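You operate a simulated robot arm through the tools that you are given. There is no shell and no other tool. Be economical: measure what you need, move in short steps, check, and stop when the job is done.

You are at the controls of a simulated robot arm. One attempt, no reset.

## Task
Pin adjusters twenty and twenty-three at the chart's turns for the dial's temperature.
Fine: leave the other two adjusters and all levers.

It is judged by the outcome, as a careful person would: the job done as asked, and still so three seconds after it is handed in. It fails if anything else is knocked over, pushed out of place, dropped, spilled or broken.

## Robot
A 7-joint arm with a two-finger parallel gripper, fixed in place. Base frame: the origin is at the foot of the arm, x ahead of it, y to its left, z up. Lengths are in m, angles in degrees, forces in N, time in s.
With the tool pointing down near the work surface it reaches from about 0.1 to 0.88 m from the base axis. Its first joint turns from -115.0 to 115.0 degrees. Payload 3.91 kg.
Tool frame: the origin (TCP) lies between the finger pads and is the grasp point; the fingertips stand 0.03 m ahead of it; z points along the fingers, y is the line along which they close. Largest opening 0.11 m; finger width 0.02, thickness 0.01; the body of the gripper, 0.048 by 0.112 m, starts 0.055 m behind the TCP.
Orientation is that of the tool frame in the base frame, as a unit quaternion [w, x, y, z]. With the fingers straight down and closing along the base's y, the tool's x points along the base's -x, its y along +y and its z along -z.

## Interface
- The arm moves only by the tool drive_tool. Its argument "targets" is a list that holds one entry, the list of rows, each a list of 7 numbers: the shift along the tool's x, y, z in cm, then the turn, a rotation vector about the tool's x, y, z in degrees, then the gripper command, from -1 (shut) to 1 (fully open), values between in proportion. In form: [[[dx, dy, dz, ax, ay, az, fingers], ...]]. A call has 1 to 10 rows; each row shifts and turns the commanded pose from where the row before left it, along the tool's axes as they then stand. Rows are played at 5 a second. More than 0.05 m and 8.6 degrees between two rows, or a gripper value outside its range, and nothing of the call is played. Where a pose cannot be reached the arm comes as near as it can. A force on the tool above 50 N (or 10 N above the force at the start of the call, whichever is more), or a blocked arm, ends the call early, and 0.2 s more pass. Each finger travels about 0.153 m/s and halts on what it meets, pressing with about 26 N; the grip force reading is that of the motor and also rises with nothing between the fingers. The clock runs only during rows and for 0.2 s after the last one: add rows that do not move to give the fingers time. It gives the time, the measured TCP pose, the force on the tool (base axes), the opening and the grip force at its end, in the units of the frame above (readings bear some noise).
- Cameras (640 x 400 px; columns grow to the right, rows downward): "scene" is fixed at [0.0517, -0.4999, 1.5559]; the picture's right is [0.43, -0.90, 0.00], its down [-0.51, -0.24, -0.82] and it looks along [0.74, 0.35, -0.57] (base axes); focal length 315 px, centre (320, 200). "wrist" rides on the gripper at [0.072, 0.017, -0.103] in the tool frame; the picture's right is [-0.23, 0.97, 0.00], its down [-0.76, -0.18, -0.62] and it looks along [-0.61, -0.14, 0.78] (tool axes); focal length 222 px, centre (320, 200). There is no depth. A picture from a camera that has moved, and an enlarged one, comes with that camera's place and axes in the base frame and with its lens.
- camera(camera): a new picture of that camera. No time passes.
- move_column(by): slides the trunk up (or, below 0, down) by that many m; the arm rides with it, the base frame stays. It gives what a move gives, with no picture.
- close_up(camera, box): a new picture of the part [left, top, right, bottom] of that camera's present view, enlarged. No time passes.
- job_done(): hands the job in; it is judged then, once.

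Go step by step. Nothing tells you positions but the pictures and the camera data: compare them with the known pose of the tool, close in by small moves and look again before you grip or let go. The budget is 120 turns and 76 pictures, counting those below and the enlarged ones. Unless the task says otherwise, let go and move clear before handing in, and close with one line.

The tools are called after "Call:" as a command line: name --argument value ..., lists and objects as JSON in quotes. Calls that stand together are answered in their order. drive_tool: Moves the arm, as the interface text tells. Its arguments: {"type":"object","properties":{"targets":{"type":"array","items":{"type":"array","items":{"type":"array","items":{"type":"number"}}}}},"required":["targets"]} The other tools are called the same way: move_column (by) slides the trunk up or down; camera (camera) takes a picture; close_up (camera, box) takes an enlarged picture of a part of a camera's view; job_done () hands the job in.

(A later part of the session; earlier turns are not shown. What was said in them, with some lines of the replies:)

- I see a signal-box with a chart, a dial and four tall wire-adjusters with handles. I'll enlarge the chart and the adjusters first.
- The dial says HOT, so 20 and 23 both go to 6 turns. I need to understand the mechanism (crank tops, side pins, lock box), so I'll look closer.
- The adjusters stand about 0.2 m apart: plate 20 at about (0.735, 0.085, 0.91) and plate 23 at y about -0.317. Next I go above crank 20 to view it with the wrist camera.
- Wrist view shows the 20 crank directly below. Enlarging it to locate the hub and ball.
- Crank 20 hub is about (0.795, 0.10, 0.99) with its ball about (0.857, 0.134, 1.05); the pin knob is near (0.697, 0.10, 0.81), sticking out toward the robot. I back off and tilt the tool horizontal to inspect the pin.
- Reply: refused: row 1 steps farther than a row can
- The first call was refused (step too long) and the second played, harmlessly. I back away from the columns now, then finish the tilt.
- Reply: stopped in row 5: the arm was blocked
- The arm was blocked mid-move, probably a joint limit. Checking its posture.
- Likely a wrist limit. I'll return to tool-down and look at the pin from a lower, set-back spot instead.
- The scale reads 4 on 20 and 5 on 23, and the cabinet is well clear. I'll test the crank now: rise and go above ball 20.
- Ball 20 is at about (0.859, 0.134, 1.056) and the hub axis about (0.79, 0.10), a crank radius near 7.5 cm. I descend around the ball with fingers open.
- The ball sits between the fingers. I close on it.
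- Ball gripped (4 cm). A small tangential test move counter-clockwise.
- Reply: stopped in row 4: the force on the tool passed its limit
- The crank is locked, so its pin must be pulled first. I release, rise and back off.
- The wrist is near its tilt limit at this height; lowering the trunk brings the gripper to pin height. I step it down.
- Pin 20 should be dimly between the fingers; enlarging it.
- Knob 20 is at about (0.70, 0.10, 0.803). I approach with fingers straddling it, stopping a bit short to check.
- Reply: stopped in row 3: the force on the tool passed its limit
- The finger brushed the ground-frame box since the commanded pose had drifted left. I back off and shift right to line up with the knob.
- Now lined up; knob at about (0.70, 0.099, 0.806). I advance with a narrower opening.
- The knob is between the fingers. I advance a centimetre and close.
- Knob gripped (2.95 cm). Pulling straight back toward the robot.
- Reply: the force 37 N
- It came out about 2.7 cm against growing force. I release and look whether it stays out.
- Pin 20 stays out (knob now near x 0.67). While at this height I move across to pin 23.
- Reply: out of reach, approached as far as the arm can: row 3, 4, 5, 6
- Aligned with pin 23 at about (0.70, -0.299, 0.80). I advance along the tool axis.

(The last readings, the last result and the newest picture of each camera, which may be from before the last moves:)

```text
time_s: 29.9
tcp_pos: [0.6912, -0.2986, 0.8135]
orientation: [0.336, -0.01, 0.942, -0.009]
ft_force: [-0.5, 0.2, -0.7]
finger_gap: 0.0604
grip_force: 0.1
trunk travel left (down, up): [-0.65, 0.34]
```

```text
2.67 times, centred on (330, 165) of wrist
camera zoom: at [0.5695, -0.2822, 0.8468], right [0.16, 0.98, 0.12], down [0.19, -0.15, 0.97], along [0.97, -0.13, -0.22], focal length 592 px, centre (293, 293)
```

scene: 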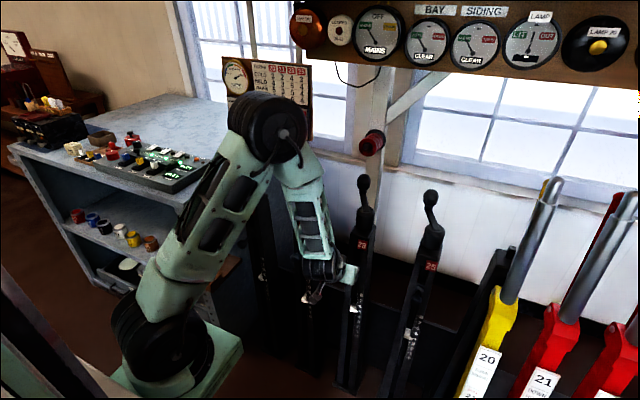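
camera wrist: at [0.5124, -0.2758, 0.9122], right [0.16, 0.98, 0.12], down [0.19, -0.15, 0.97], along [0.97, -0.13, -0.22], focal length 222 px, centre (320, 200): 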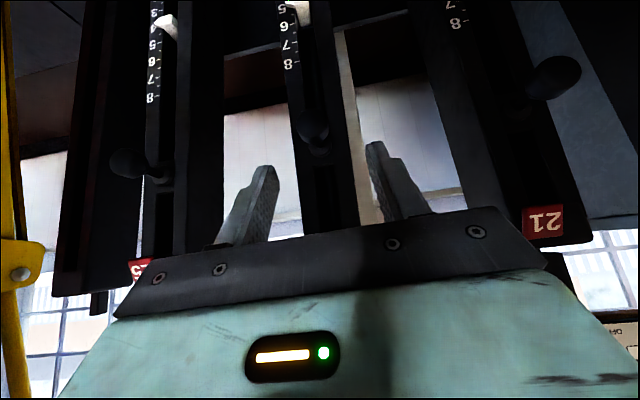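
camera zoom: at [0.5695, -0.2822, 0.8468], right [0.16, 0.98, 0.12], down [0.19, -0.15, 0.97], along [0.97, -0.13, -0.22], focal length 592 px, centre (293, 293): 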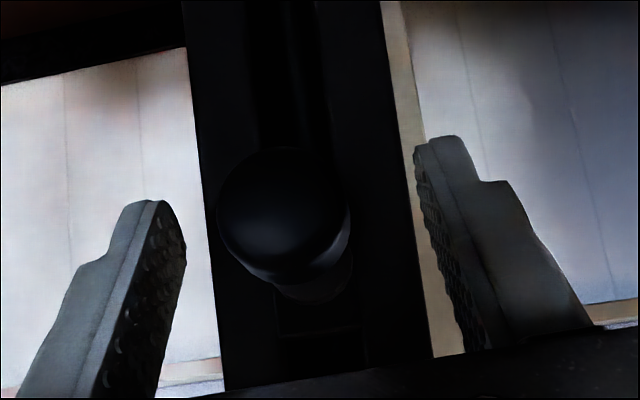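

Same view as for pin 20. I advance, grip, and pull.

Call:
drive_tool --targets '[[[0, -0.1, 1.2, 0, 0, 0, 0.1], [0, 0, 0, 0, 0, 0, -0.3], [0, 0, 0, 0, 0, 0, -0.9], [0, 0, 0, 0, 0, 0, -0.9], [0, 0, 0, 0, 0, 0, -0.9]]]'

Call:
drive_tool --targets '[[[0.77, 0, -0.64, 0, 0, 0, -0.9], [0.77, 0, -0.64, 0, 0, 0, -0.9], [0.77, 0, -0.64, 0, 0, 0, -0.9], [0, 0, 0, 0, 0, 0, -0.9]]]'

Call:
drive_tool --targets '[[[0, 0, 0, 0, 0, 0, 0.1], [0, 0, 0, 0, 0, 0, 0.1], [0, 0, -3, 0, 0, 0, 0.1], [0, 0, -4, 0, 0, 0, 0.1], [0, 0, 0, 0, 0, 0, 0.1]]]'

Call:
close_up --camera "wrist" --box '[220, 0, 440, 240]'

```text
time_s: 31.1
tcp_pos: [0.6987, -0.3005, 0.803]
orientation: [0.337, -0.01, 0.942, -0.009]
ft_force: [0.5, -0.6, 0.6]
finger_gap: 0.0292
grip_force: 44.7
trunk travel left (down, up): [-0.65, 0.34]
```

```text
time_s: 32.1
tcp_pos: [0.6714, -0.299, 0.8065]
orientation: [0.34, -0.011, 0.94, -0.01]
ft_force: [32.9, 3.0, -3.0]
finger_gap: 0.0295
grip_force: 44.8
trunk travel left (down, up): [-0.65, 0.34]
```

```text
time_s: 33.3
tcp_pos: [0.6236, -0.2976, 0.8585]
orientation: [0.337, -0.011, 0.941, -0.01]
ft_force: [0.0, -0.2, 0.2]
finger_gap: 0.0605
grip_force: 0.2
trunk travel left (down, up): [-0.65, 0.34]
```

```text
1.67 times, centred on (330, 120) of wrist
camera zoom: at [0.5029, -0.2813, 0.8915], right [0.16, 0.98, 0.12], down [0.2, -0.15, 0.97], along [0.97, -0.13, -0.22], focal length 370 px, centre (303, 333)
```

zoom: 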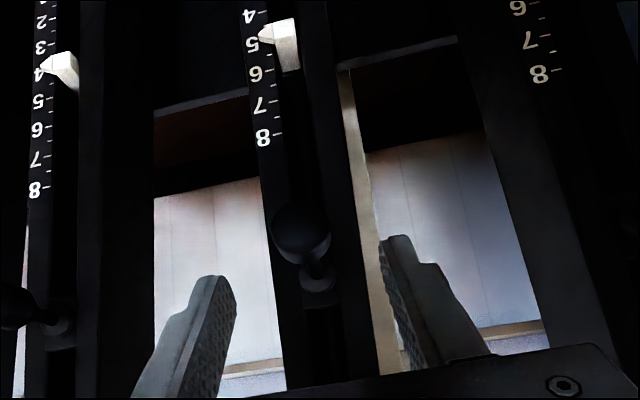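

Both pins are out; 23 reads 5, 25 reads 4. Next I raise the trunk to bring the tilted gripper to crank height for 23.

Call:
move_column --by 0.26

Call:
drive_tool --targets '[[[-3, 0.5, 2, 0, 0, 0, 0.3], [-3, 0.5, 3, 0, 0, 0, 0.3], [-3, 0.6, 3, 0, 0, 0, 0.3], [-3, 0.6, 3, 0, 0, 0, 0.3], [0, 0, 0, 0, 0, 0, 0.3]]]'

Call:
camera --camera "wrist"

Call:
camera --camera "scene"

```text
time_s: 36.0
tcp_pos: [0.6239, -0.2974, 1.1188]
orientation: [0.337, -0.01, 0.941, -0.01]
ft_force: [-0.7, -0.1, 0.2]
finger_gap: 0.0604
grip_force: 0.1
trunk travel left (down, up): [-0.91, 0.08]
```

```text
time_s: 37.2
tcp_pos: [0.7862, -0.2731, 1.108]
orientation: [0.337, -0.01, 0.941, -0.011]
ft_force: [-0.2, 0.0, 0.5]
finger_gap: 0.0717
grip_force: 0.0
trunk travel left (down, up): [-0.91, 0.08]
```

```text
30 pictures are left
camera wrist: at [0.6648, -0.2567, 1.1416], right [0.16, 0.98, 0.12], down [0.2, -0.15, 0.97], along [0.97, -0.13, -0.22], focal length 222 px, centre (320, 200)
```

wrist: 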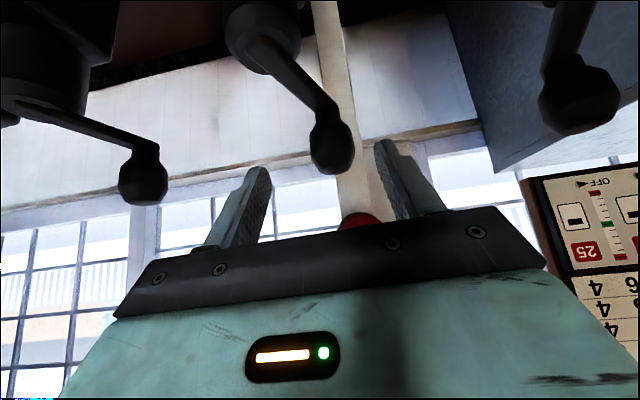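

```text
29 pictures are left
```

scene: 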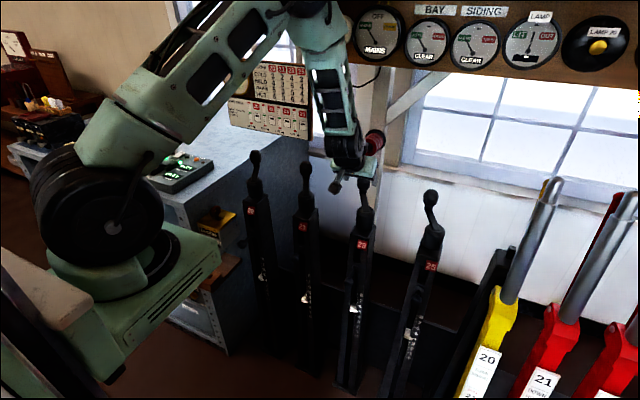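

Ball 23 at about (0.853, -0.265, 1.053). I move in along the tool axis.

Call:
drive_tool --targets '[[[-2, 0.4, 2, 0, 0, 0, 0.3], [0, 0.3, 2.5, 0, 0, 0, 0.3], [0, 0, 2, 0, 0, 0, 0.3], [0, 0, 1.6, 0, 0, 0, 0.3], [0, 0, 0, 0, 0, 0, 0.3]]]'

Call:
close_up --camera "wrist" --box '[200, 70, 440, 240]'

```text
time_s: 38.4
tcp_pos: [0.8526, -0.2672, 1.0579]
orientation: [0.338, -0.01, 0.941, -0.01]
ft_force: [-0.3, 0.0, 0.2]
finger_gap: 0.0713
grip_force: 0.0
trunk travel left (down, up): [-0.91, 0.08]
```

```text
2.35 times, centred on (320, 155) of wrist
camera zoom: at [0.7312, -0.2517, 1.0916], right [0.16, 0.98, 0.12], down [0.2, -0.15, 0.97], along [0.97, -0.13, -0.22], focal length 523 px, centre (320, 306)
```

zoom: 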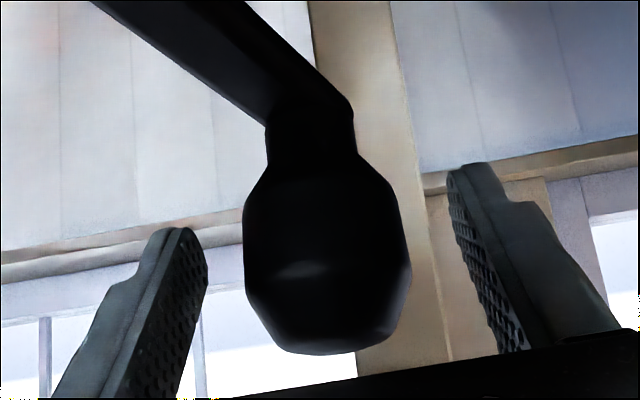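

The handle is centred. I grip it and test a 10-degree counter-clockwise move.

Call:
drive_tool --targets '[[[0, 0, 0, 0, 0, 0, -0.2], [0, 0, 0, 0, 0, 0, -0.5], [0, 0, 0, 0, 0, 0, -0.5], [0.22, 0.57, -0.2, 0, 0, 0, -0.5], [0.25, 0.53, -0.23, 0, 0, 0, -0.5], [0, 0, 0, 0, 0, 0, -0.5]]]'

```text
time_s: 39.8
tcp_pos: [0.8457, -0.2569, 1.0583]
orientation: [0.336, -0.011, 0.942, -0.009]
ft_force: [-3.5, -4.7, -6.1]
finger_gap: 0.0407
grip_force: 45.3
trunk travel left (down, up): [-0.91, 0.08]
```

It turns freely. I continue about a quarter turn and then check the scale for direction.

Call:
drive_tool --targets '[[[1.19, 1.63, -1.04, 0, 0, 0, -0.5], [1.535, 1.05, -1.3, 0, 0, 0, -0.5], [1.73, 0.38, -1.44, 0, 0, 0, -0.5], [1.75, -0.34, -1.43, 0, 0, 0, -0.5], [1.6, -1.02, -1.28, 0, 0, 0, -0.5], [0, 0, 0, 0, 0, 0, -0.5]]]'

Call:
close_up --camera "scene" --box '[310, 150, 430, 350]'

```text
time_s: 41.2
tcp_pos: [0.7419, -0.2394, 1.0585]
orientation: [0.335, -0.011, 0.942, -0.009]
ft_force: [-17.2, 25.3, 2.4]
finger_gap: 0.0408
grip_force: 45.5
trunk travel left (down, up): [-0.91, 0.08]
```

```text
2.00 times, centred on (370, 250) of scene
camera zoom: at [0.0517, -0.4999, 1.5559], right [0.43, -0.9, 0.0], down [-0.51, -0.24, -0.82], along [0.74, 0.35, -0.57], focal length 631 px, centre (220, 100)
```

zoom: 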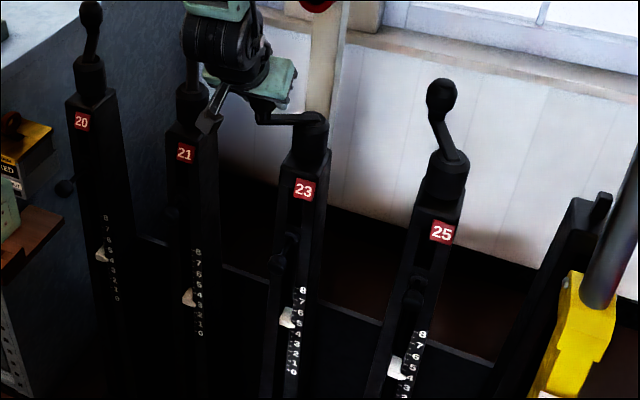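

Call:
close_up --camera "scene" --box '[335, 280, 385, 345]'

```text
6.15 times, centred on (360, 312) of scene
camera zoom: at [0.0517, -0.4999, 1.5559], right [0.43, -0.9, 0.0], down [-0.51, -0.24, -0.82], along [0.74, 0.35, -0.57], focal length 1941 px, centre (74, -492)
```

zoom: 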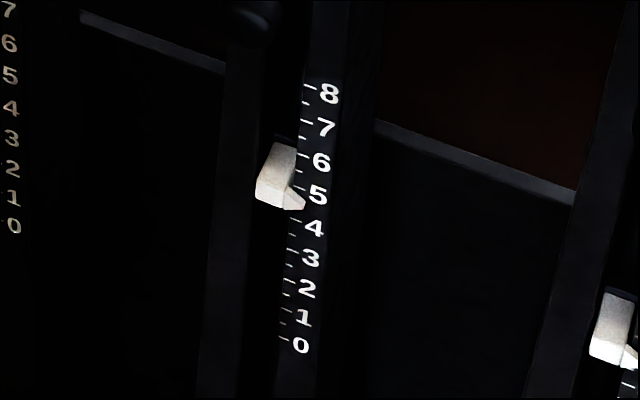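

Counter-clockwise lowers the reading (now about 4.7), so clockwise raises it. I reverse, going clockwise with a slight centre correction.

Call:
drive_tool --targets '[[[-1.45, 1.02, 1.15, 0, 0, 0, -0.5], [-1.75, 0.34, 1.43, 0, 0, 0, -0.5], [-1.73, -0.38, 1.44, 0, 0, 0, -0.5], [-1.535, -1.05, 1.3, 0, 0, 0, -0.5], [-1.19, -1.63, 1.04, 0, 0, 0, -0.5], [0, 0, 0, 0, 0, 0, -0.5]]]'

```text
time_s: 42.6
tcp_pos: [0.8474, -0.257, 1.0586]
orientation: [0.339, -0.01, 0.941, -0.011]
ft_force: [16.5, 8.6, -7.0]
finger_gap: 0.0409
grip_force: 45.0
trunk travel left (down, up): [-0.91, 0.08]
```

Force is modest and outward, so I enlarge the radius slightly to 7.5 cm and continue clockwise.

Call:
drive_tool --targets '[[[-1.02, -2.1, 0.92, 0, 0, 0, -0.5], [-0.21, -2.32, 0.26, 0, 0, 0, -0.5], [0.36, -2.31, -0.22, 0, 0, 0, -0.5], [0.89, -2.08, -0.66, 0, 0, 0, -0.5], [0, 0, 0, 0, 0, 0, -0.5]]]'

```text
time_s: 43.8
tcp_pos: [0.847, -0.3415, 1.0596]
orientation: [0.336, -0.01, 0.942, -0.01]
ft_force: [-11.2, 7.8, 7.7]
finger_gap: 0.0408
grip_force: 45.0
trunk travel left (down, up): [-0.91, 0.08]
```

Call:
drive_tool --targets '[[[1.34, -1.64, -1.04, 0, 0, 0, -0.5], [1.64, -1.05, -1.31, 0, 0, 0, -0.5], [1.8, -0.35, -1.47, 0, 0, 0, -0.5], [1.78, 0.39, -1.48, 0, 0, 0, -0.5], [1.58, 1.08, -1.34, 0, 0, 0, -0.5], [1.22, 1.67, -1.07, 0, 0, 0, -0.5], [0, 0, 0, 0, 0, 0, -0.5]]]'

Call:
close_up --camera "scene" --box '[320, 170, 400, 340]'

```text
time_s: 45.4
tcp_pos: [0.7247, -0.3433, 1.0585]
orientation: [0.336, -0.009, 0.942, -0.009]
ft_force: [-6.5, -4.6, -4.1]
finger_gap: 0.0406
grip_force: 44.9
trunk travel left (down, up): [-0.91, 0.08]
```

```text
2.35 times, centred on (360, 255) of scene
camera zoom: at [0.0517, -0.4999, 1.5559], right [0.43, -0.9, 0.0], down [-0.51, -0.24, -0.82], along [0.74, 0.35, -0.57], focal length 742 px, centre (226, 71)
```

zoom: 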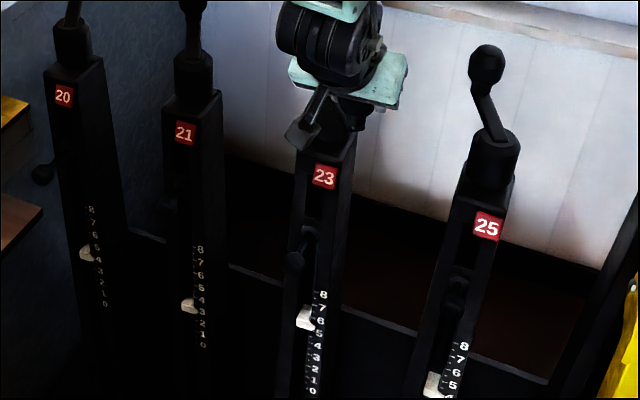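

Now around 5.5 as expected. Continuing clockwise for the second half.

Call:
drive_tool --targets '[[[0.75, 2.1, -0.7, 0, 0, 0, -0.5], [0.21, 2.32, -0.26, 0, 0, 0, -0.5], [-0.36, 2.31, 0.22, 0, 0, 0, -0.5], [-0.89, 2.08, 0.66, 0, 0, 0, -0.5], [-1.34, 1.64, 1.04, 0, 0, 0, -0.5], [-1.64, 1.05, 1.31, 0, 0, 0, -0.5], [-1.8, 0.35, 1.47, 0, 0, 0, -0.5], [-1.78, -0.39, 1.48, 0, 0, 0, -0.5], [0, 0, 0, 0, 0, 0, -0.5]]]'

```text
time_s: 47.4
tcp_pos: [0.8152, -0.2307, 1.0591]
orientation: [0.338, -0.009, 0.941, -0.011]
ft_force: [-4.8, -13.8, -0.3]
finger_gap: 0.0408
grip_force: 44.7
trunk travel left (down, up): [-0.91, 0.08]
```

Call:
drive_tool --targets '[[[-1.72, -1.56, 1.47, 0, 0, 0, -0.5], [-1.13, -2.17, 1.01, 0, 0, 0, -0.5], [0, 0, 0, 0, 0, 0, -0.5], [0, 0, 0, 0, 0, 0, -0.5]]]'

Call:
close_up --camera "scene" --box '[335, 280, 385, 345]'

```text
time_s: 48.4
tcp_pos: [0.8528, -0.2659, 1.0587]
orientation: [0.339, -0.009, 0.941, -0.01]
ft_force: [-2.9, -1.8, 10.9]
finger_gap: 0.041
grip_force: 44.3
trunk travel left (down, up): [-0.91, 0.08]
```

```text
6.15 times, centred on (360, 312) of scene
camera zoom: at [0.0517, -0.4999, 1.5559], right [0.43, -0.9, 0.0], down [-0.51, -0.24, -0.82], along [0.74, 0.35, -0.57], focal length 1941 px, centre (74, -492)
```

zoom: 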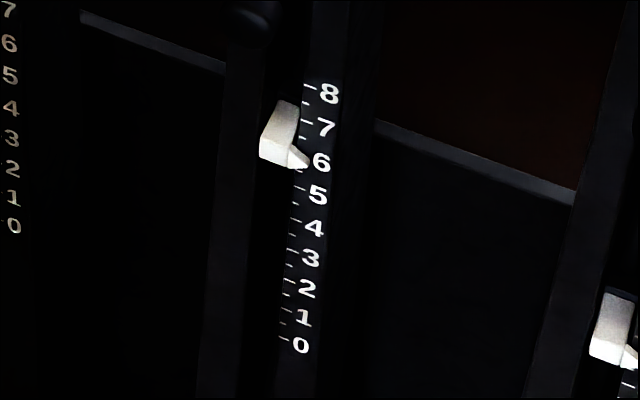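

Adjuster 23 reads 6 with its handle at the original heading. I nudge a millimetre, release, and move over to crank 20.

Call:
drive_tool --targets '[[[0, -0.1, 0, 0, 0, 0, -0.5], [0, 0, 0, 0, 0, 0, 0.3], [0, 0, 0, 0, 0, 0, 0.3], [0, 0, -3.5, 0, 0, 0, 0.3], [0, 0, -3.5, 0, 0, 0, 0.3], [0.5, 0, -4, 0, 0, 0, 0.3], [0, 0, 0, 0, 0, 0, 0.3]]]'

Call:
drive_tool --targets '[[[0, 4.5, 0, 0, 0, 0, 0.3], [0, 4.5, 0, 0, 0, 0, 0.3], [0, 4.5, 0, 0, 0, 0, 0.3], [0, 4.5, 0, 0, 0, 0, 0.3], [0, 4.5, 0, 0, 0, 0, 0.3], [0, 4.5, 0, 0, 0, 0, 0.3], [0, 4.5, 0, 0, 0, 0, 0.3], [0, 4.5, 0, 0, 0, 0, 0.3], [0, 4.0, 0, 0, 0, 0, 0.3], [0, 0, 0, 0, 0, 0, 0.3]]]'

Call:
camera --camera "wrist"

```text
time_s: 50.0
tcp_pos: [0.7752, -0.2674, 1.1408]
orientation: [0.337, -0.01, 0.942, -0.01]
ft_force: [-0.1, 0.1, 0.1]
finger_gap: 0.0718
grip_force: 0.0
trunk travel left (down, up): [-0.91, 0.08]
```

```text
time_s: 52.2
tcp_pos: [0.7716, 0.1349, 1.1328]
orientation: [0.338, -0.01, 0.941, -0.01]
ft_force: [-1.2, 0.3, 1.1]
finger_gap: 0.0715
grip_force: 0.0
trunk travel left (down, up): [-0.91, 0.08]
```

```text
23 pictures are left
camera wrist: at [0.65, 0.1507, 1.1656], right [0.16, 0.98, 0.12], down [0.19, -0.15, 0.97], along [0.97, -0.13, -0.22], focal length 222 px, centre (320, 200)
```

wrist: 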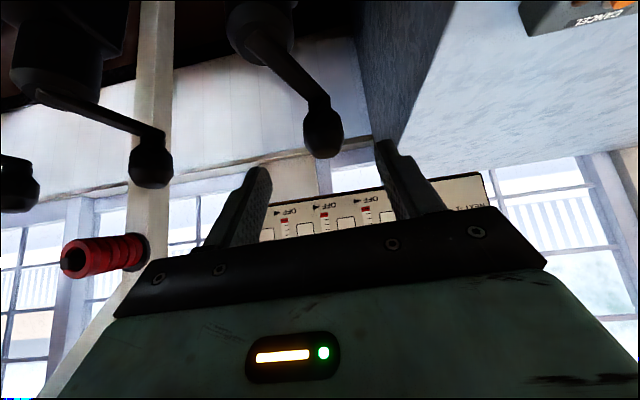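

Ball 20 again at about (0.852, 0.135, 1.055), and the cabinet edge (y about 0.32, z about 0.89) is clear of the swing. Moving in and gripping.

Call:
drive_tool --targets '[[[-1.5, 0.1, 3, 0, 0, 0, 0.3], [0, 0, 3, 0, 0, 0, 0.3], [0, 0, 3, 0, 0, 0, 0.3], [0, 0, 1.95, 0, 0, 0, 0.3], [0, 0, 0, 0, 0, 0, 0.3], [0, 0, 0, 0, 0, 0, -0.2], [0, 0, 0, 0, 0, 0, -0.5], [0, 0, 0, 0, 0, 0, -0.5]]]'

Call:
close_up --camera "wrist" --box '[200, 70, 440, 240]'

```text
time_s: 54.0
tcp_pos: [0.851, 0.1326, 1.0549]
orientation: [0.337, -0.009, 0.941, -0.01]
ft_force: [1.2, 0.5, -3.0]
finger_gap: 0.0408
grip_force: 44.4
trunk travel left (down, up): [-0.91, 0.08]
```

```text
2.35 times, centred on (320, 155) of wrist
camera zoom: at [0.7294, 0.1502, 1.088], right [0.16, 0.98, 0.12], down [0.19, -0.15, 0.97], along [0.97, -0.14, -0.22], focal length 523 px, centre (320, 306)
```

zoom: 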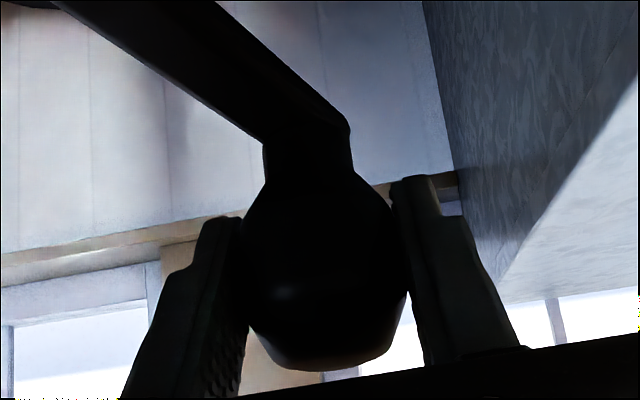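

Held well. Turning clockwise for 20 (two full turns needed), with centre (0.786, 0.100), radius 7.5 cm.

Call:
drive_tool --targets '[[[-0.455, -0.945, 0.41, 0, 0, 0, -0.5], [-0.21, -2.32, 0.26, 0, 0, 0, -0.5], [0.36, -2.31, -0.22, 0, 0, 0, -0.5], [0.89, -2.08, -0.66, 0, 0, 0, -0.5], [1.34, -1.64, -1.04, 0, 0, 0, -0.5], [1.64, -1.05, -1.31, 0, 0, 0, -0.5], [1.8, -0.35, -1.47, 0, 0, 0, -0.5], [1.78, 0.39, -1.48, 0, 0, 0, -0.5], [1.58, 1.08, -1.34, 0, 0, 0, -0.5], [0, 0, 0, 0, 0, 0, -0.5]]]'

```text
time_s: 56.2
tcp_pos: [0.7412, 0.0382, 1.0551]
orientation: [0.336, -0.009, 0.942, -0.01]
ft_force: [-15.4, -20.5, -9.7]
finger_gap: 0.041
grip_force: 45.3
trunk travel left (down, up): [-0.91, 0.08]
```

Call:
drive_tool --targets '[[[1.32, 1.51, -1.14, 0, 0, 0, -0.5], [0.75, 2.1, -0.7, 0, 0, 0, -0.5], [0.21, 2.32, -0.26, 0, 0, 0, -0.5], [-0.36, 2.31, 0.22, 0, 0, 0, -0.5], [-0.89, 2.08, 0.66, 0, 0, 0, -0.5], [-1.34, 1.64, 1.04, 0, 0, 0, -0.5], [-1.64, 1.05, 1.31, 0, 0, 0, -0.5], [-1.8, 0.35, 1.47, 0, 0, 0, -0.5], [0, 0, 0, 0, 0, 0, -0.5]]]'

```text
time_s: 58.2
tcp_pos: [0.7856, 0.1752, 1.0545]
orientation: [0.336, -0.01, 0.942, -0.011]
ft_force: [1.1, 8.9, -32.9]
finger_gap: 0.0408
grip_force: 44.8
trunk travel left (down, up): [-0.91, 0.08]
```

Vertical force has built up from small z drift; I correct 3 mm down in the next step and carry on into the second turn.

Call:
drive_tool --targets '[[[-1.59, -0.39, 1.71, 0, 0, 0, -0.5], [-1.58, -1.08, 1.34, 0, 0, 0, -0.5], [-1.22, -1.67, 1.07, 0, 0, 0, -0.5], [-0.75, -2.1, 0.7, 0, 0, 0, -0.5], [0, 0, 0, 0, 0, 0, -0.5]]]'

Call:
close_up --camera "scene" --box '[240, 250, 290, 315]'

```text
time_s: 59.4
tcp_pos: [0.8568, 0.1214, 1.0559]
orientation: [0.338, -0.01, 0.941, -0.009]
ft_force: [-23.2, -5.9, 17.6]
finger_gap: 0.0409
grip_force: 45.5
trunk travel left (down, up): [-0.91, 0.08]
```

```text
6.15 times, centred on (265, 282) of scene
camera zoom: at [0.0517, -0.4999, 1.5559], right [0.43, -0.9, 0.0], down [-0.51, -0.24, -0.82], along [0.74, 0.35, -0.57], focal length 1941 px, centre (658, -308)
```

zoom: 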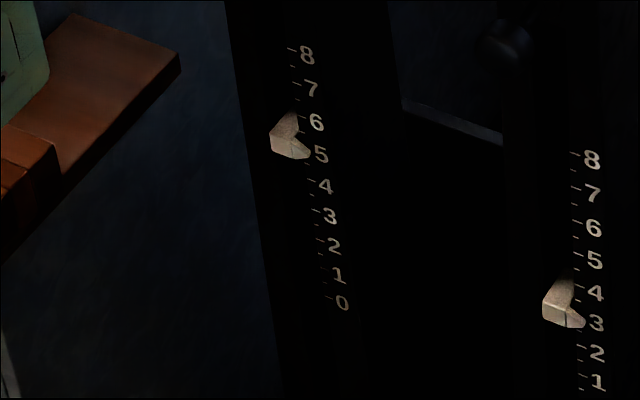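

20 now reads 5, 21 still 3. One more full turn, with a small correction.

Call:
drive_tool --targets '[[[-0.15, -2.32, 0.02, 0, 0, 0, -0.5], [0.36, -2.31, -0.22, 0, 0, 0, -0.5], [0.89, -2.08, -0.66, 0, 0, 0, -0.5], [1.34, -1.64, -1.04, 0, 0, 0, -0.5], [1.64, -1.05, -1.31, 0, 0, 0, -0.5], [1.8, -0.35, -1.47, 0, 0, 0, -0.5], [1.78, 0.39, -1.48, 0, 0, 0, -0.5], [1.58, 1.08, -1.34, 0, 0, 0, -0.5], [1.22, 1.67, -1.07, 0, 0, 0, -0.5], [0, 0, 0, 0, 0, 0, -0.5]]]'

```text
time_s: 61.6
tcp_pos: [0.7223, 0.0573, 1.0535]
orientation: [0.339, -0.011, 0.941, -0.009]
ft_force: [11.5, 11.4, 23.2]
finger_gap: 0.0406
grip_force: 45.3
trunk travel left (down, up): [-0.91, 0.08]
```

Call:
drive_tool --targets '[[[0.55, 2.2, -0.79, 0, 0, 0, -0.5], [0.21, 2.32, -0.26, 0, 0, 0, -0.5], [-0.36, 2.31, 0.22, 0, 0, 0, -0.5], [-0.89, 2.08, 0.66, 0, 0, 0, -0.5], [-1.34, 1.64, 1.04, 0, 0, 0, -0.5], [-1.64, 1.05, 1.31, 0, 0, 0, -0.5], [-1.8, 0.35, 1.47, 0, 0, 0, -0.5], [-1.78, -0.39, 1.48, 0, 0, 0, -0.5], [0, 0, 0, 0, 0, 0, -0.5]]]'

```text
time_s: 63.6
tcp_pos: [0.8065, 0.1714, 1.0535]
orientation: [0.336, -0.012, 0.942, -0.009]
ft_force: [4.9, 15.4, -21.7]
finger_gap: 0.0404
grip_force: 44.8
trunk travel left (down, up): [-0.91, 0.08]
```

Call:
drive_tool --targets '[[[-1.96, -1.41, 1.93, 0, 0, 0, -0.5], [-1.33, -2.5, 1.19, 0, 0, 0, -0.5], [0, 0, 0, 0, 0, 0, -0.5], [0, 0, 0, 0, 0, 0, -0.5]]]'

Call:
close_up --camera "scene" --box '[240, 250, 290, 315]'

```text
time_s: 64.6
tcp_pos: [0.8526, 0.1315, 1.0534]
orientation: [0.338, -0.01, 0.941, -0.011]
ft_force: [-11.2, -4.0, -0.6]
finger_gap: 0.0408
grip_force: 45.2
trunk travel left (down, up): [-0.91, 0.08]
```

```text
6.15 times, centred on (265, 282) of scene
camera zoom: at [0.0517, -0.4999, 1.5559], right [0.43, -0.9, 0.0], down [-0.51, -0.24, -0.82], along [0.74, 0.35, -0.57], focal length 1941 px, centre (658, -308)
```

zoom: 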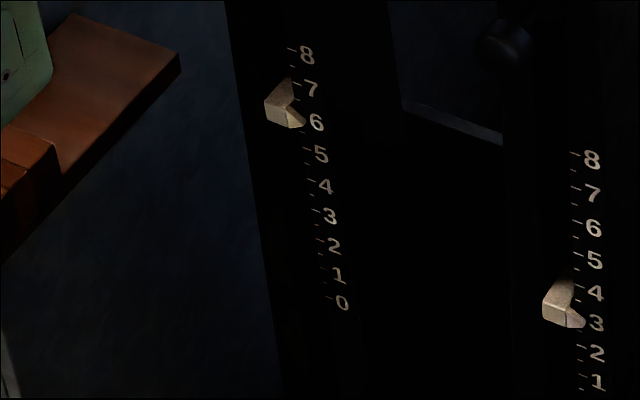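

Adjuster 20 reads 6. Small nudge, release, retreat, then down to reinsert pin 20.

Call:
drive_tool --targets '[[[0, 0.1, 0, 0, 0, 0, -0.5], [0, 0, 0, 0, 0, 0, 0.3], [0, 0, 0, 0, 0, 0, 0.3], [0, 0, -4, 0, 0, 0, 0.3], [0, 0, -4, 0, 0, 0, 0.3], [3, -0.7, -2.5, 0, 0, 0, 0.1], [3, -0.7, -2.5, 0, 0, 0, 0.1], [3, -0.7, -2.5, 0, 0, 0, 0.1], [3, -0.7, -2.5, 0, 0, 0, 0.1], [3, -0.5, -2.5, 0, 0, 0, 0.1]]]'

Call:
drive_tool --targets '[[[0, 0, 0, 0, 0, 0, 0.1]]]'

Call:
close_up --camera "scene" --box '[230, 140, 450, 340]'

```text
time_s: 66.8
tcp_pos: [0.6071, 0.1012, 1.1195]
orientation: [0.338, -0.011, 0.941, -0.008]
ft_force: [0.9, 0.2, 0.2]
finger_gap: 0.0605
grip_force: 0.0
trunk travel left (down, up): [-0.91, 0.08]
```

```text
time_s: 67.2
tcp_pos: [0.6074, 0.101, 1.1189]
orientation: [0.337, -0.009, 0.941, -0.011]
ft_force: [-0.1, -0.2, 0.2]
finger_gap: 0.0609
grip_force: 0.0
trunk travel left (down, up): [-0.91, 0.08]
```

```text
2.00 times, centred on (340, 240) of scene
camera zoom: at [0.0517, -0.4999, 1.5559], right [0.43, -0.9, 0.0], down [-0.51, -0.24, -0.82], along [0.74, 0.35, -0.57], focal length 631 px, centre (280, 120)
```

zoom: 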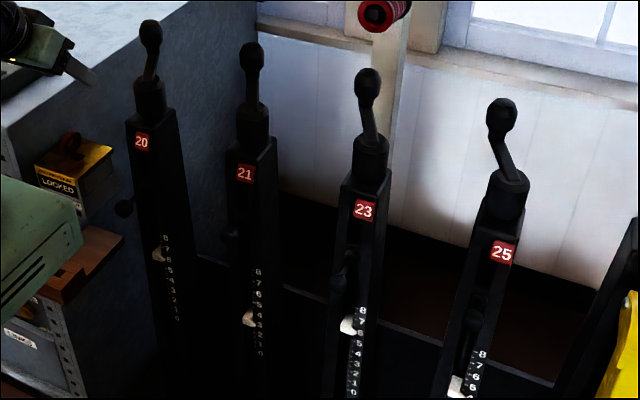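

Both hold at 6. Lowering the trunk to pin height and checking alignment on pin 20.

Call:
move_column --by -0.26

Call:
drive_tool --targets '[[[-1.5, -0.1, 1.5, 0, 0, 0, 0.1], [0, 0, 2, 0, 0, 0, 0.1], [0, 0, 1.5, 0, 0, 0, 0.1], [0, 0, 0, 0, 0, 0, 0.1]]]'

Call:
close_up --camera "wrist" --box '[220, 50, 440, 240]'

```text
time_s: 69.8
tcp_pos: [0.6093, 0.1014, 0.8577]
orientation: [0.337, -0.009, 0.941, -0.01]
ft_force: [-0.1, -0.3, -0.1]
finger_gap: 0.0603
grip_force: 0.0
trunk travel left (down, up): [-0.65, 0.34]
```

```text
time_s: 70.8
tcp_pos: [0.6513, 0.1, 0.8299]
orientation: [0.337, -0.01, 0.941, -0.01]
ft_force: [-1.4, -0.3, -0.1]
finger_gap: 0.0605
grip_force: 0.0
trunk travel left (down, up): [-0.65, 0.34]
```

```text
2.11 times, centred on (330, 145) of wrist
camera zoom: at [0.5301, 0.1157, 0.8624], right [0.16, 0.98, 0.12], down [0.19, -0.15, 0.97], along [0.97, -0.13, -0.21], focal length 468 px, centre (299, 316)
```

zoom: 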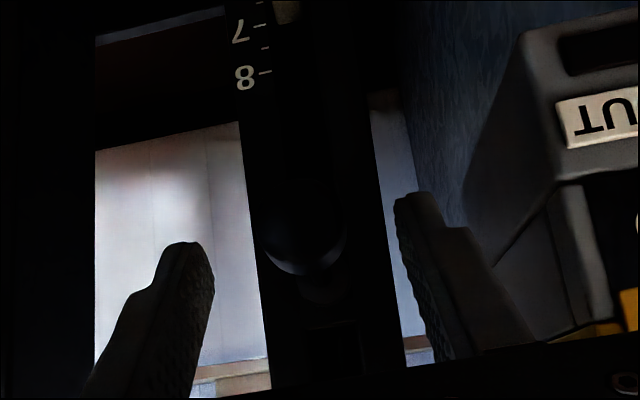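

Knob 20 is centred. I advance, grip and push it home.

Call:
drive_tool --targets '[[[0, -0.1, 1.7, 0, 0, 0, 0.1], [0, 0, 1.5, 0, 0, 0, 0.1], [0, 0, 0, 0, 0, 0, -0.3], [0, 0, 0, 0, 0, 0, -0.9], [0, 0, 0, 0, 0, 0, -0.9], [-0.77, 0, 0.64, 0, 0, 0, -0.9], [-0.77, 0, 0.64, 0, 0, 0, -0.9], [-0.77, 0, 0.64, 0, 0, 0, -0.9], [0, 0, 0, 0, 0, 0, -0.9]]]'

```text
time_s: 72.8
tcp_pos: [0.6991, 0.0999, 0.8041]
orientation: [0.333, -0.011, 0.943, -0.011]
ft_force: [-33.1, -5.7, -1.4]
finger_gap: 0.0297
grip_force: 44.9
trunk travel left (down, up): [-0.65, 0.34]
```

The knob is back at its original seated position (x 0.699) against a stop. Release and check, then move to pin 23.

Call:
drive_tool --targets '[[[0, 0, 0, 0, 0, 0, 0.1], [0, 0, 0, 0, 0, 0, 0.1], [0, 0, -4, 0, 0, 0, 0.1], [0, 0, -4, 0, 0, 0, 0.1], [1.5, 0, -3, 0, 0, 0, 0.1], [0, 0, 0, 0, 0, 0, 0.1]]]'

Call:
close_up --camera "scene" --box '[220, 200, 320, 280]'

Call:
close_up --camera "wrist" --box '[120, 0, 440, 240]'

```text
time_s: 74.2
tcp_pos: [0.6208, 0.1039, 0.8789]
orientation: [0.337, -0.01, 0.941, -0.011]
ft_force: [0.2, 0.1, 0.2]
finger_gap: 0.0606
grip_force: 0.0
trunk travel left (down, up): [-0.65, 0.34]
```

```text
5.00 times, centred on (270, 240) of scene
camera zoom: at [0.0517, -0.4999, 1.5559], right [0.43, -0.9, 0.0], down [-0.51, -0.24, -0.82], along [0.74, 0.35, -0.57], focal length 1577 px, centre (570, 0)
```

zoom: 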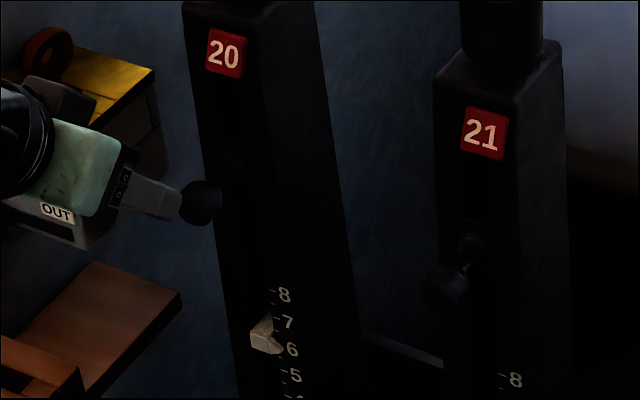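

```text
1.67 times, centred on (280, 120) of wrist
camera zoom: at [0.4988, 0.1195, 0.9126], right [0.16, 0.98, 0.12], down [0.19, -0.15, 0.97], along [0.97, -0.14, -0.22], focal length 370 px, centre (387, 333)
```

zoom: 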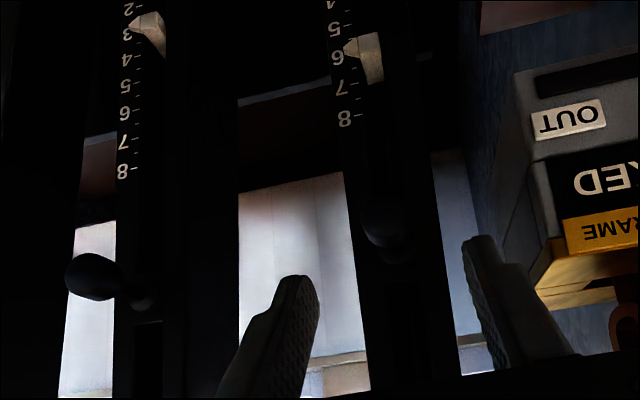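

Pin 20 is seated and reads 6. Moving to pin 23.

Call:
drive_tool --targets '[[[1.5, 0, -1.5, 0, 0, 0, 0.1], [0, -4.5, 0, 0, 0, 0, 0.1], [0, -4.5, 0, 0, 0, 0, 0.1], [0, -4.5, 0, 0, 0, 0, 0.1], [0, -4.5, 0, 0, 0, 0, 0.1], [0, -4.5, 0, 0, 0, 0, 0.1], [0, -4.5, 0, 0, 0, 0, 0.1], [0, -4.5, 0, 0, 0, 0, 0.1], [0, -4.5, 0, 0, 0, 0, 0.1], [0, -4.2, 0, 0, 0, 0, 0.1]]]'

Call:
drive_tool --targets '[[[0, 0, 0, 0, 0, 0, 0.1]]]'

```text
time_s: 76.4
tcp_pos: [0.6335, -0.2983, 0.8856]
orientation: [0.337, -0.011, 0.942, -0.009]
ft_force: [0.4, 0.1, -1.1]
finger_gap: 0.0603
grip_force: 0.0
out of reach, approached as far as the arm can: row 4, 5, 6
trunk travel left (down, up): [-0.65, 0.34]
```

```text
time_s: 76.8
tcp_pos: [0.6322, -0.2991, 0.885]
orientation: [0.338, -0.01, 0.941, -0.01]
ft_force: [-0.7, 0.6, -0.4]
finger_gap: 0.0604
grip_force: 0.1
trunk travel left (down, up): [-0.65, 0.34]
```

Call:
drive_tool --targets '[[[1.9, 0.1, 1, 0, 0, 0, 0.1], [0, 0, 2, 0, 0, 0, 0.1], [0, 0, 2, 0, 0, 0, 0.1], [0, 0, 0, 0, 0, 0, 0.1]]]'

Call:
close_up --camera "wrist" --box '[220, 50, 440, 240]'

```text
time_s: 77.8
tcp_pos: [0.6492, -0.2949, 0.8378]
orientation: [0.337, -0.01, 0.941, -0.01]
ft_force: [0.8, 0.0, 0.4]
finger_gap: 0.0604
grip_force: 0.1
trunk travel left (down, up): [-0.65, 0.34]
```

```text
2.11 times, centred on (330, 145) of wrist
camera zoom: at [0.5274, -0.2796, 0.871], right [0.16, 0.98, 0.12], down [0.19, -0.15, 0.97], along [0.97, -0.13, -0.21], focal length 468 px, centre (299, 316)
```

zoom: 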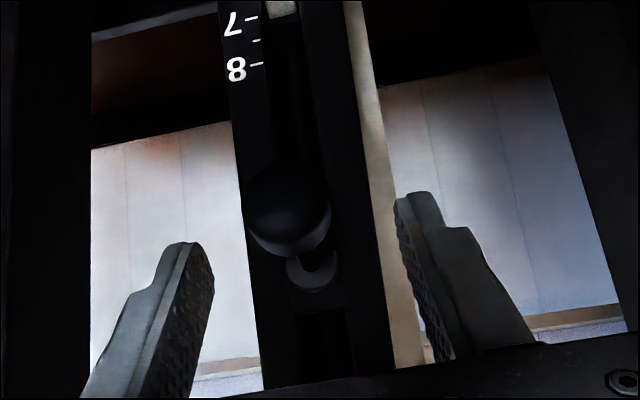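

Centred on pin 23. Advance, grip, push home.

Call:
drive_tool --targets '[[[0.3, -0.4, 2, 0, 0, 0, 0.1], [0, 0, 1.9, 0, 0, 0, 0.1], [0, 0, 0, 0, 0, 0, -0.3], [0, 0, 0, 0, 0, 0, -0.9], [0, 0, 0, 0, 0, 0, -0.9], [-0.77, 0, 0.64, 0, 0, 0, -0.9], [-0.77, 0, 0.64, 0, 0, 0, -0.9], [-0.77, 0, 0.64, 0, 0, 0, -0.9], [0, 0, 0, 0, 0, 0, -0.9]]]'

```text
time_s: 79.8
tcp_pos: [0.6987, -0.3001, 0.8046]
orientation: [0.335, -0.009, 0.942, -0.01]
ft_force: [-34.9, -6.4, 3.9]
finger_gap: 0.0295
grip_force: 44.7
trunk travel left (down, up): [-0.65, 0.34]
```

Seated at its original depth. I release, back away and verify everything.

Call:
drive_tool --targets '[[[0, 0, 0, 0, 0, 0, 0.1], [0, 0, 0, 0, 0, 0, 0.1], [0, 0, -4, 0, 0, 0, 0.1], [0, 0, -4, 0, 0, 0, 0.1], [1.5, 0, -3, 0, 0, 0, 0.1], [0, 0, 0, 0, 0, 0, 0.1]]]'

Call:
close_up --camera "wrist" --box '[80, 0, 440, 240]'

Call:
camera --camera "scene"

```text
time_s: 81.2
tcp_pos: [0.6186, -0.2989, 0.8789]
orientation: [0.338, -0.01, 0.941, -0.01]
ft_force: [-0.4, 0.2, -0.4]
finger_gap: 0.0606
grip_force: 0.0
trunk travel left (down, up): [-0.65, 0.34]
```

```text
1.67 times, centred on (260, 120) of wrist
camera zoom: at [0.4973, -0.2836, 0.9122], right [0.16, 0.98, 0.12], down [0.19, -0.15, 0.97], along [0.97, -0.13, -0.22], focal length 370 px, centre (420, 333)
```

zoom: 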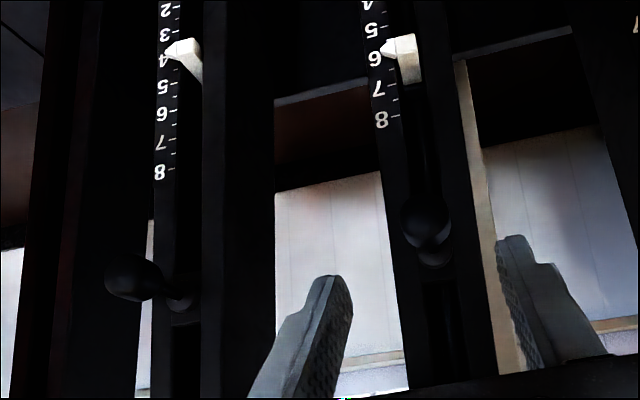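

```text
13 pictures are left
```

scene: 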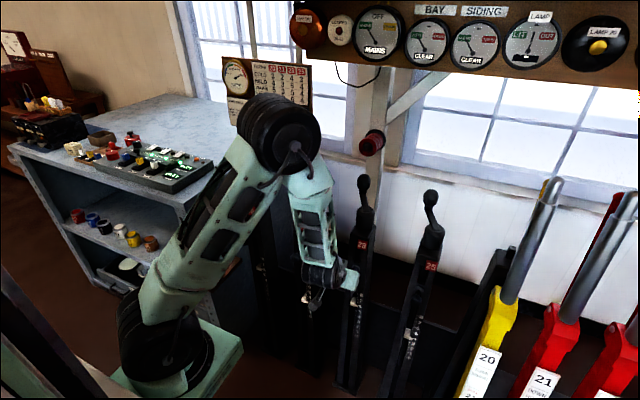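

Pin 23 is seated at 6, 25 still at 4. I raise clear and re-check the dial and all adjusters.

Call:
drive_tool --targets '[[[2.5, 0, -3, 0, 0, 0, 0.1], [2.5, 0, -3, 0, 0, 0, 0.1]]]'

Call:
move_column --by 0.3

Call:
camera --camera "scene"

Call:
close_up --camera "scene" --box '[215, 50, 319, 144]'

Call:
close_up --camera "scene" --box '[230, 200, 450, 340]'

```text
time_s: 81.8
tcp_pos: [0.5569, -0.3124, 0.8949]
orientation: [0.337, -0.011, 0.941, -0.009]
ft_force: [0.3, -0.1, 0.1]
finger_gap: 0.0605
grip_force: 0.0
out of reach, approached as far as the arm can: row 2
trunk travel left (down, up): [-0.65, 0.34]
```

```text
time_s: 84.8
tcp_pos: [0.5577, -0.3136, 1.1946]
orientation: [0.336, -0.01, 0.942, -0.008]
ft_force: [0.3, 0.2, -0.2]
finger_gap: 0.0607
grip_force: 0.0
trunk travel left (down, up): [-0.95, 0.04]
```

```text
12 pictures are left
```

scene: 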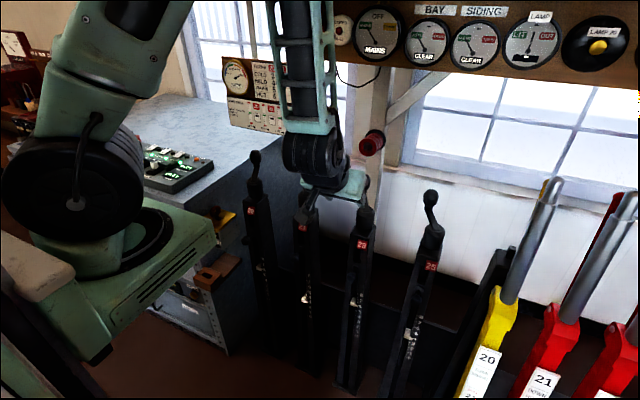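

```text
4.26 times, centred on (267, 97) of scene
camera zoom: at [0.0517, -0.4999, 1.5559], right [0.43, -0.9, 0.0], down [-0.51, -0.24, -0.82], along [0.74, 0.35, -0.57], focal length 1342 px, centre (546, 638)
```

zoom: 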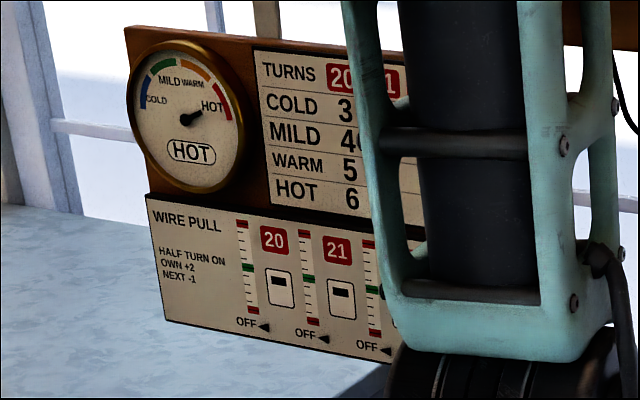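

```text
2.86 times, centred on (340, 270) of scene
camera zoom: at [0.0517, -0.4999, 1.5559], right [0.43, -0.9, 0.0], down [-0.51, -0.24, -0.82], along [0.74, 0.35, -0.57], focal length 901 px, centre (263, 0)
```

zoom: 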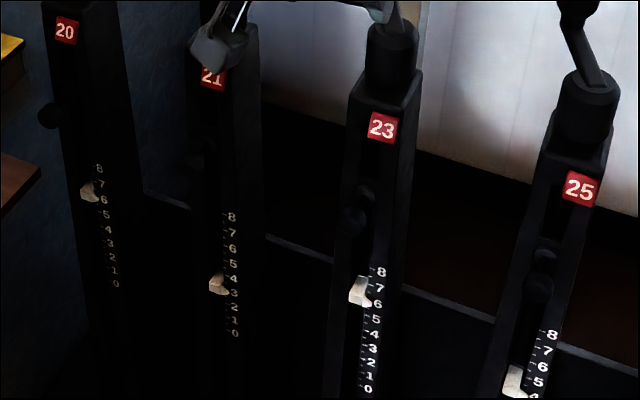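

The dial still says HOT, 20 and 23 read 6 with their pins in, 21 and 25 still read 3 and 4, and the gripper is clear. Handing in.

Call:
job_done

```text
The job is handed in.
```

Adjusters 20 and 23 are both pinned at 6 turns, the chart's setting for HOT. Adjusters 21 and 25 still read 3 and 4, and I didn't touch any levers. One finger brushed the ground-frame box on the way to pin 20, and the box showed no change afterwards.
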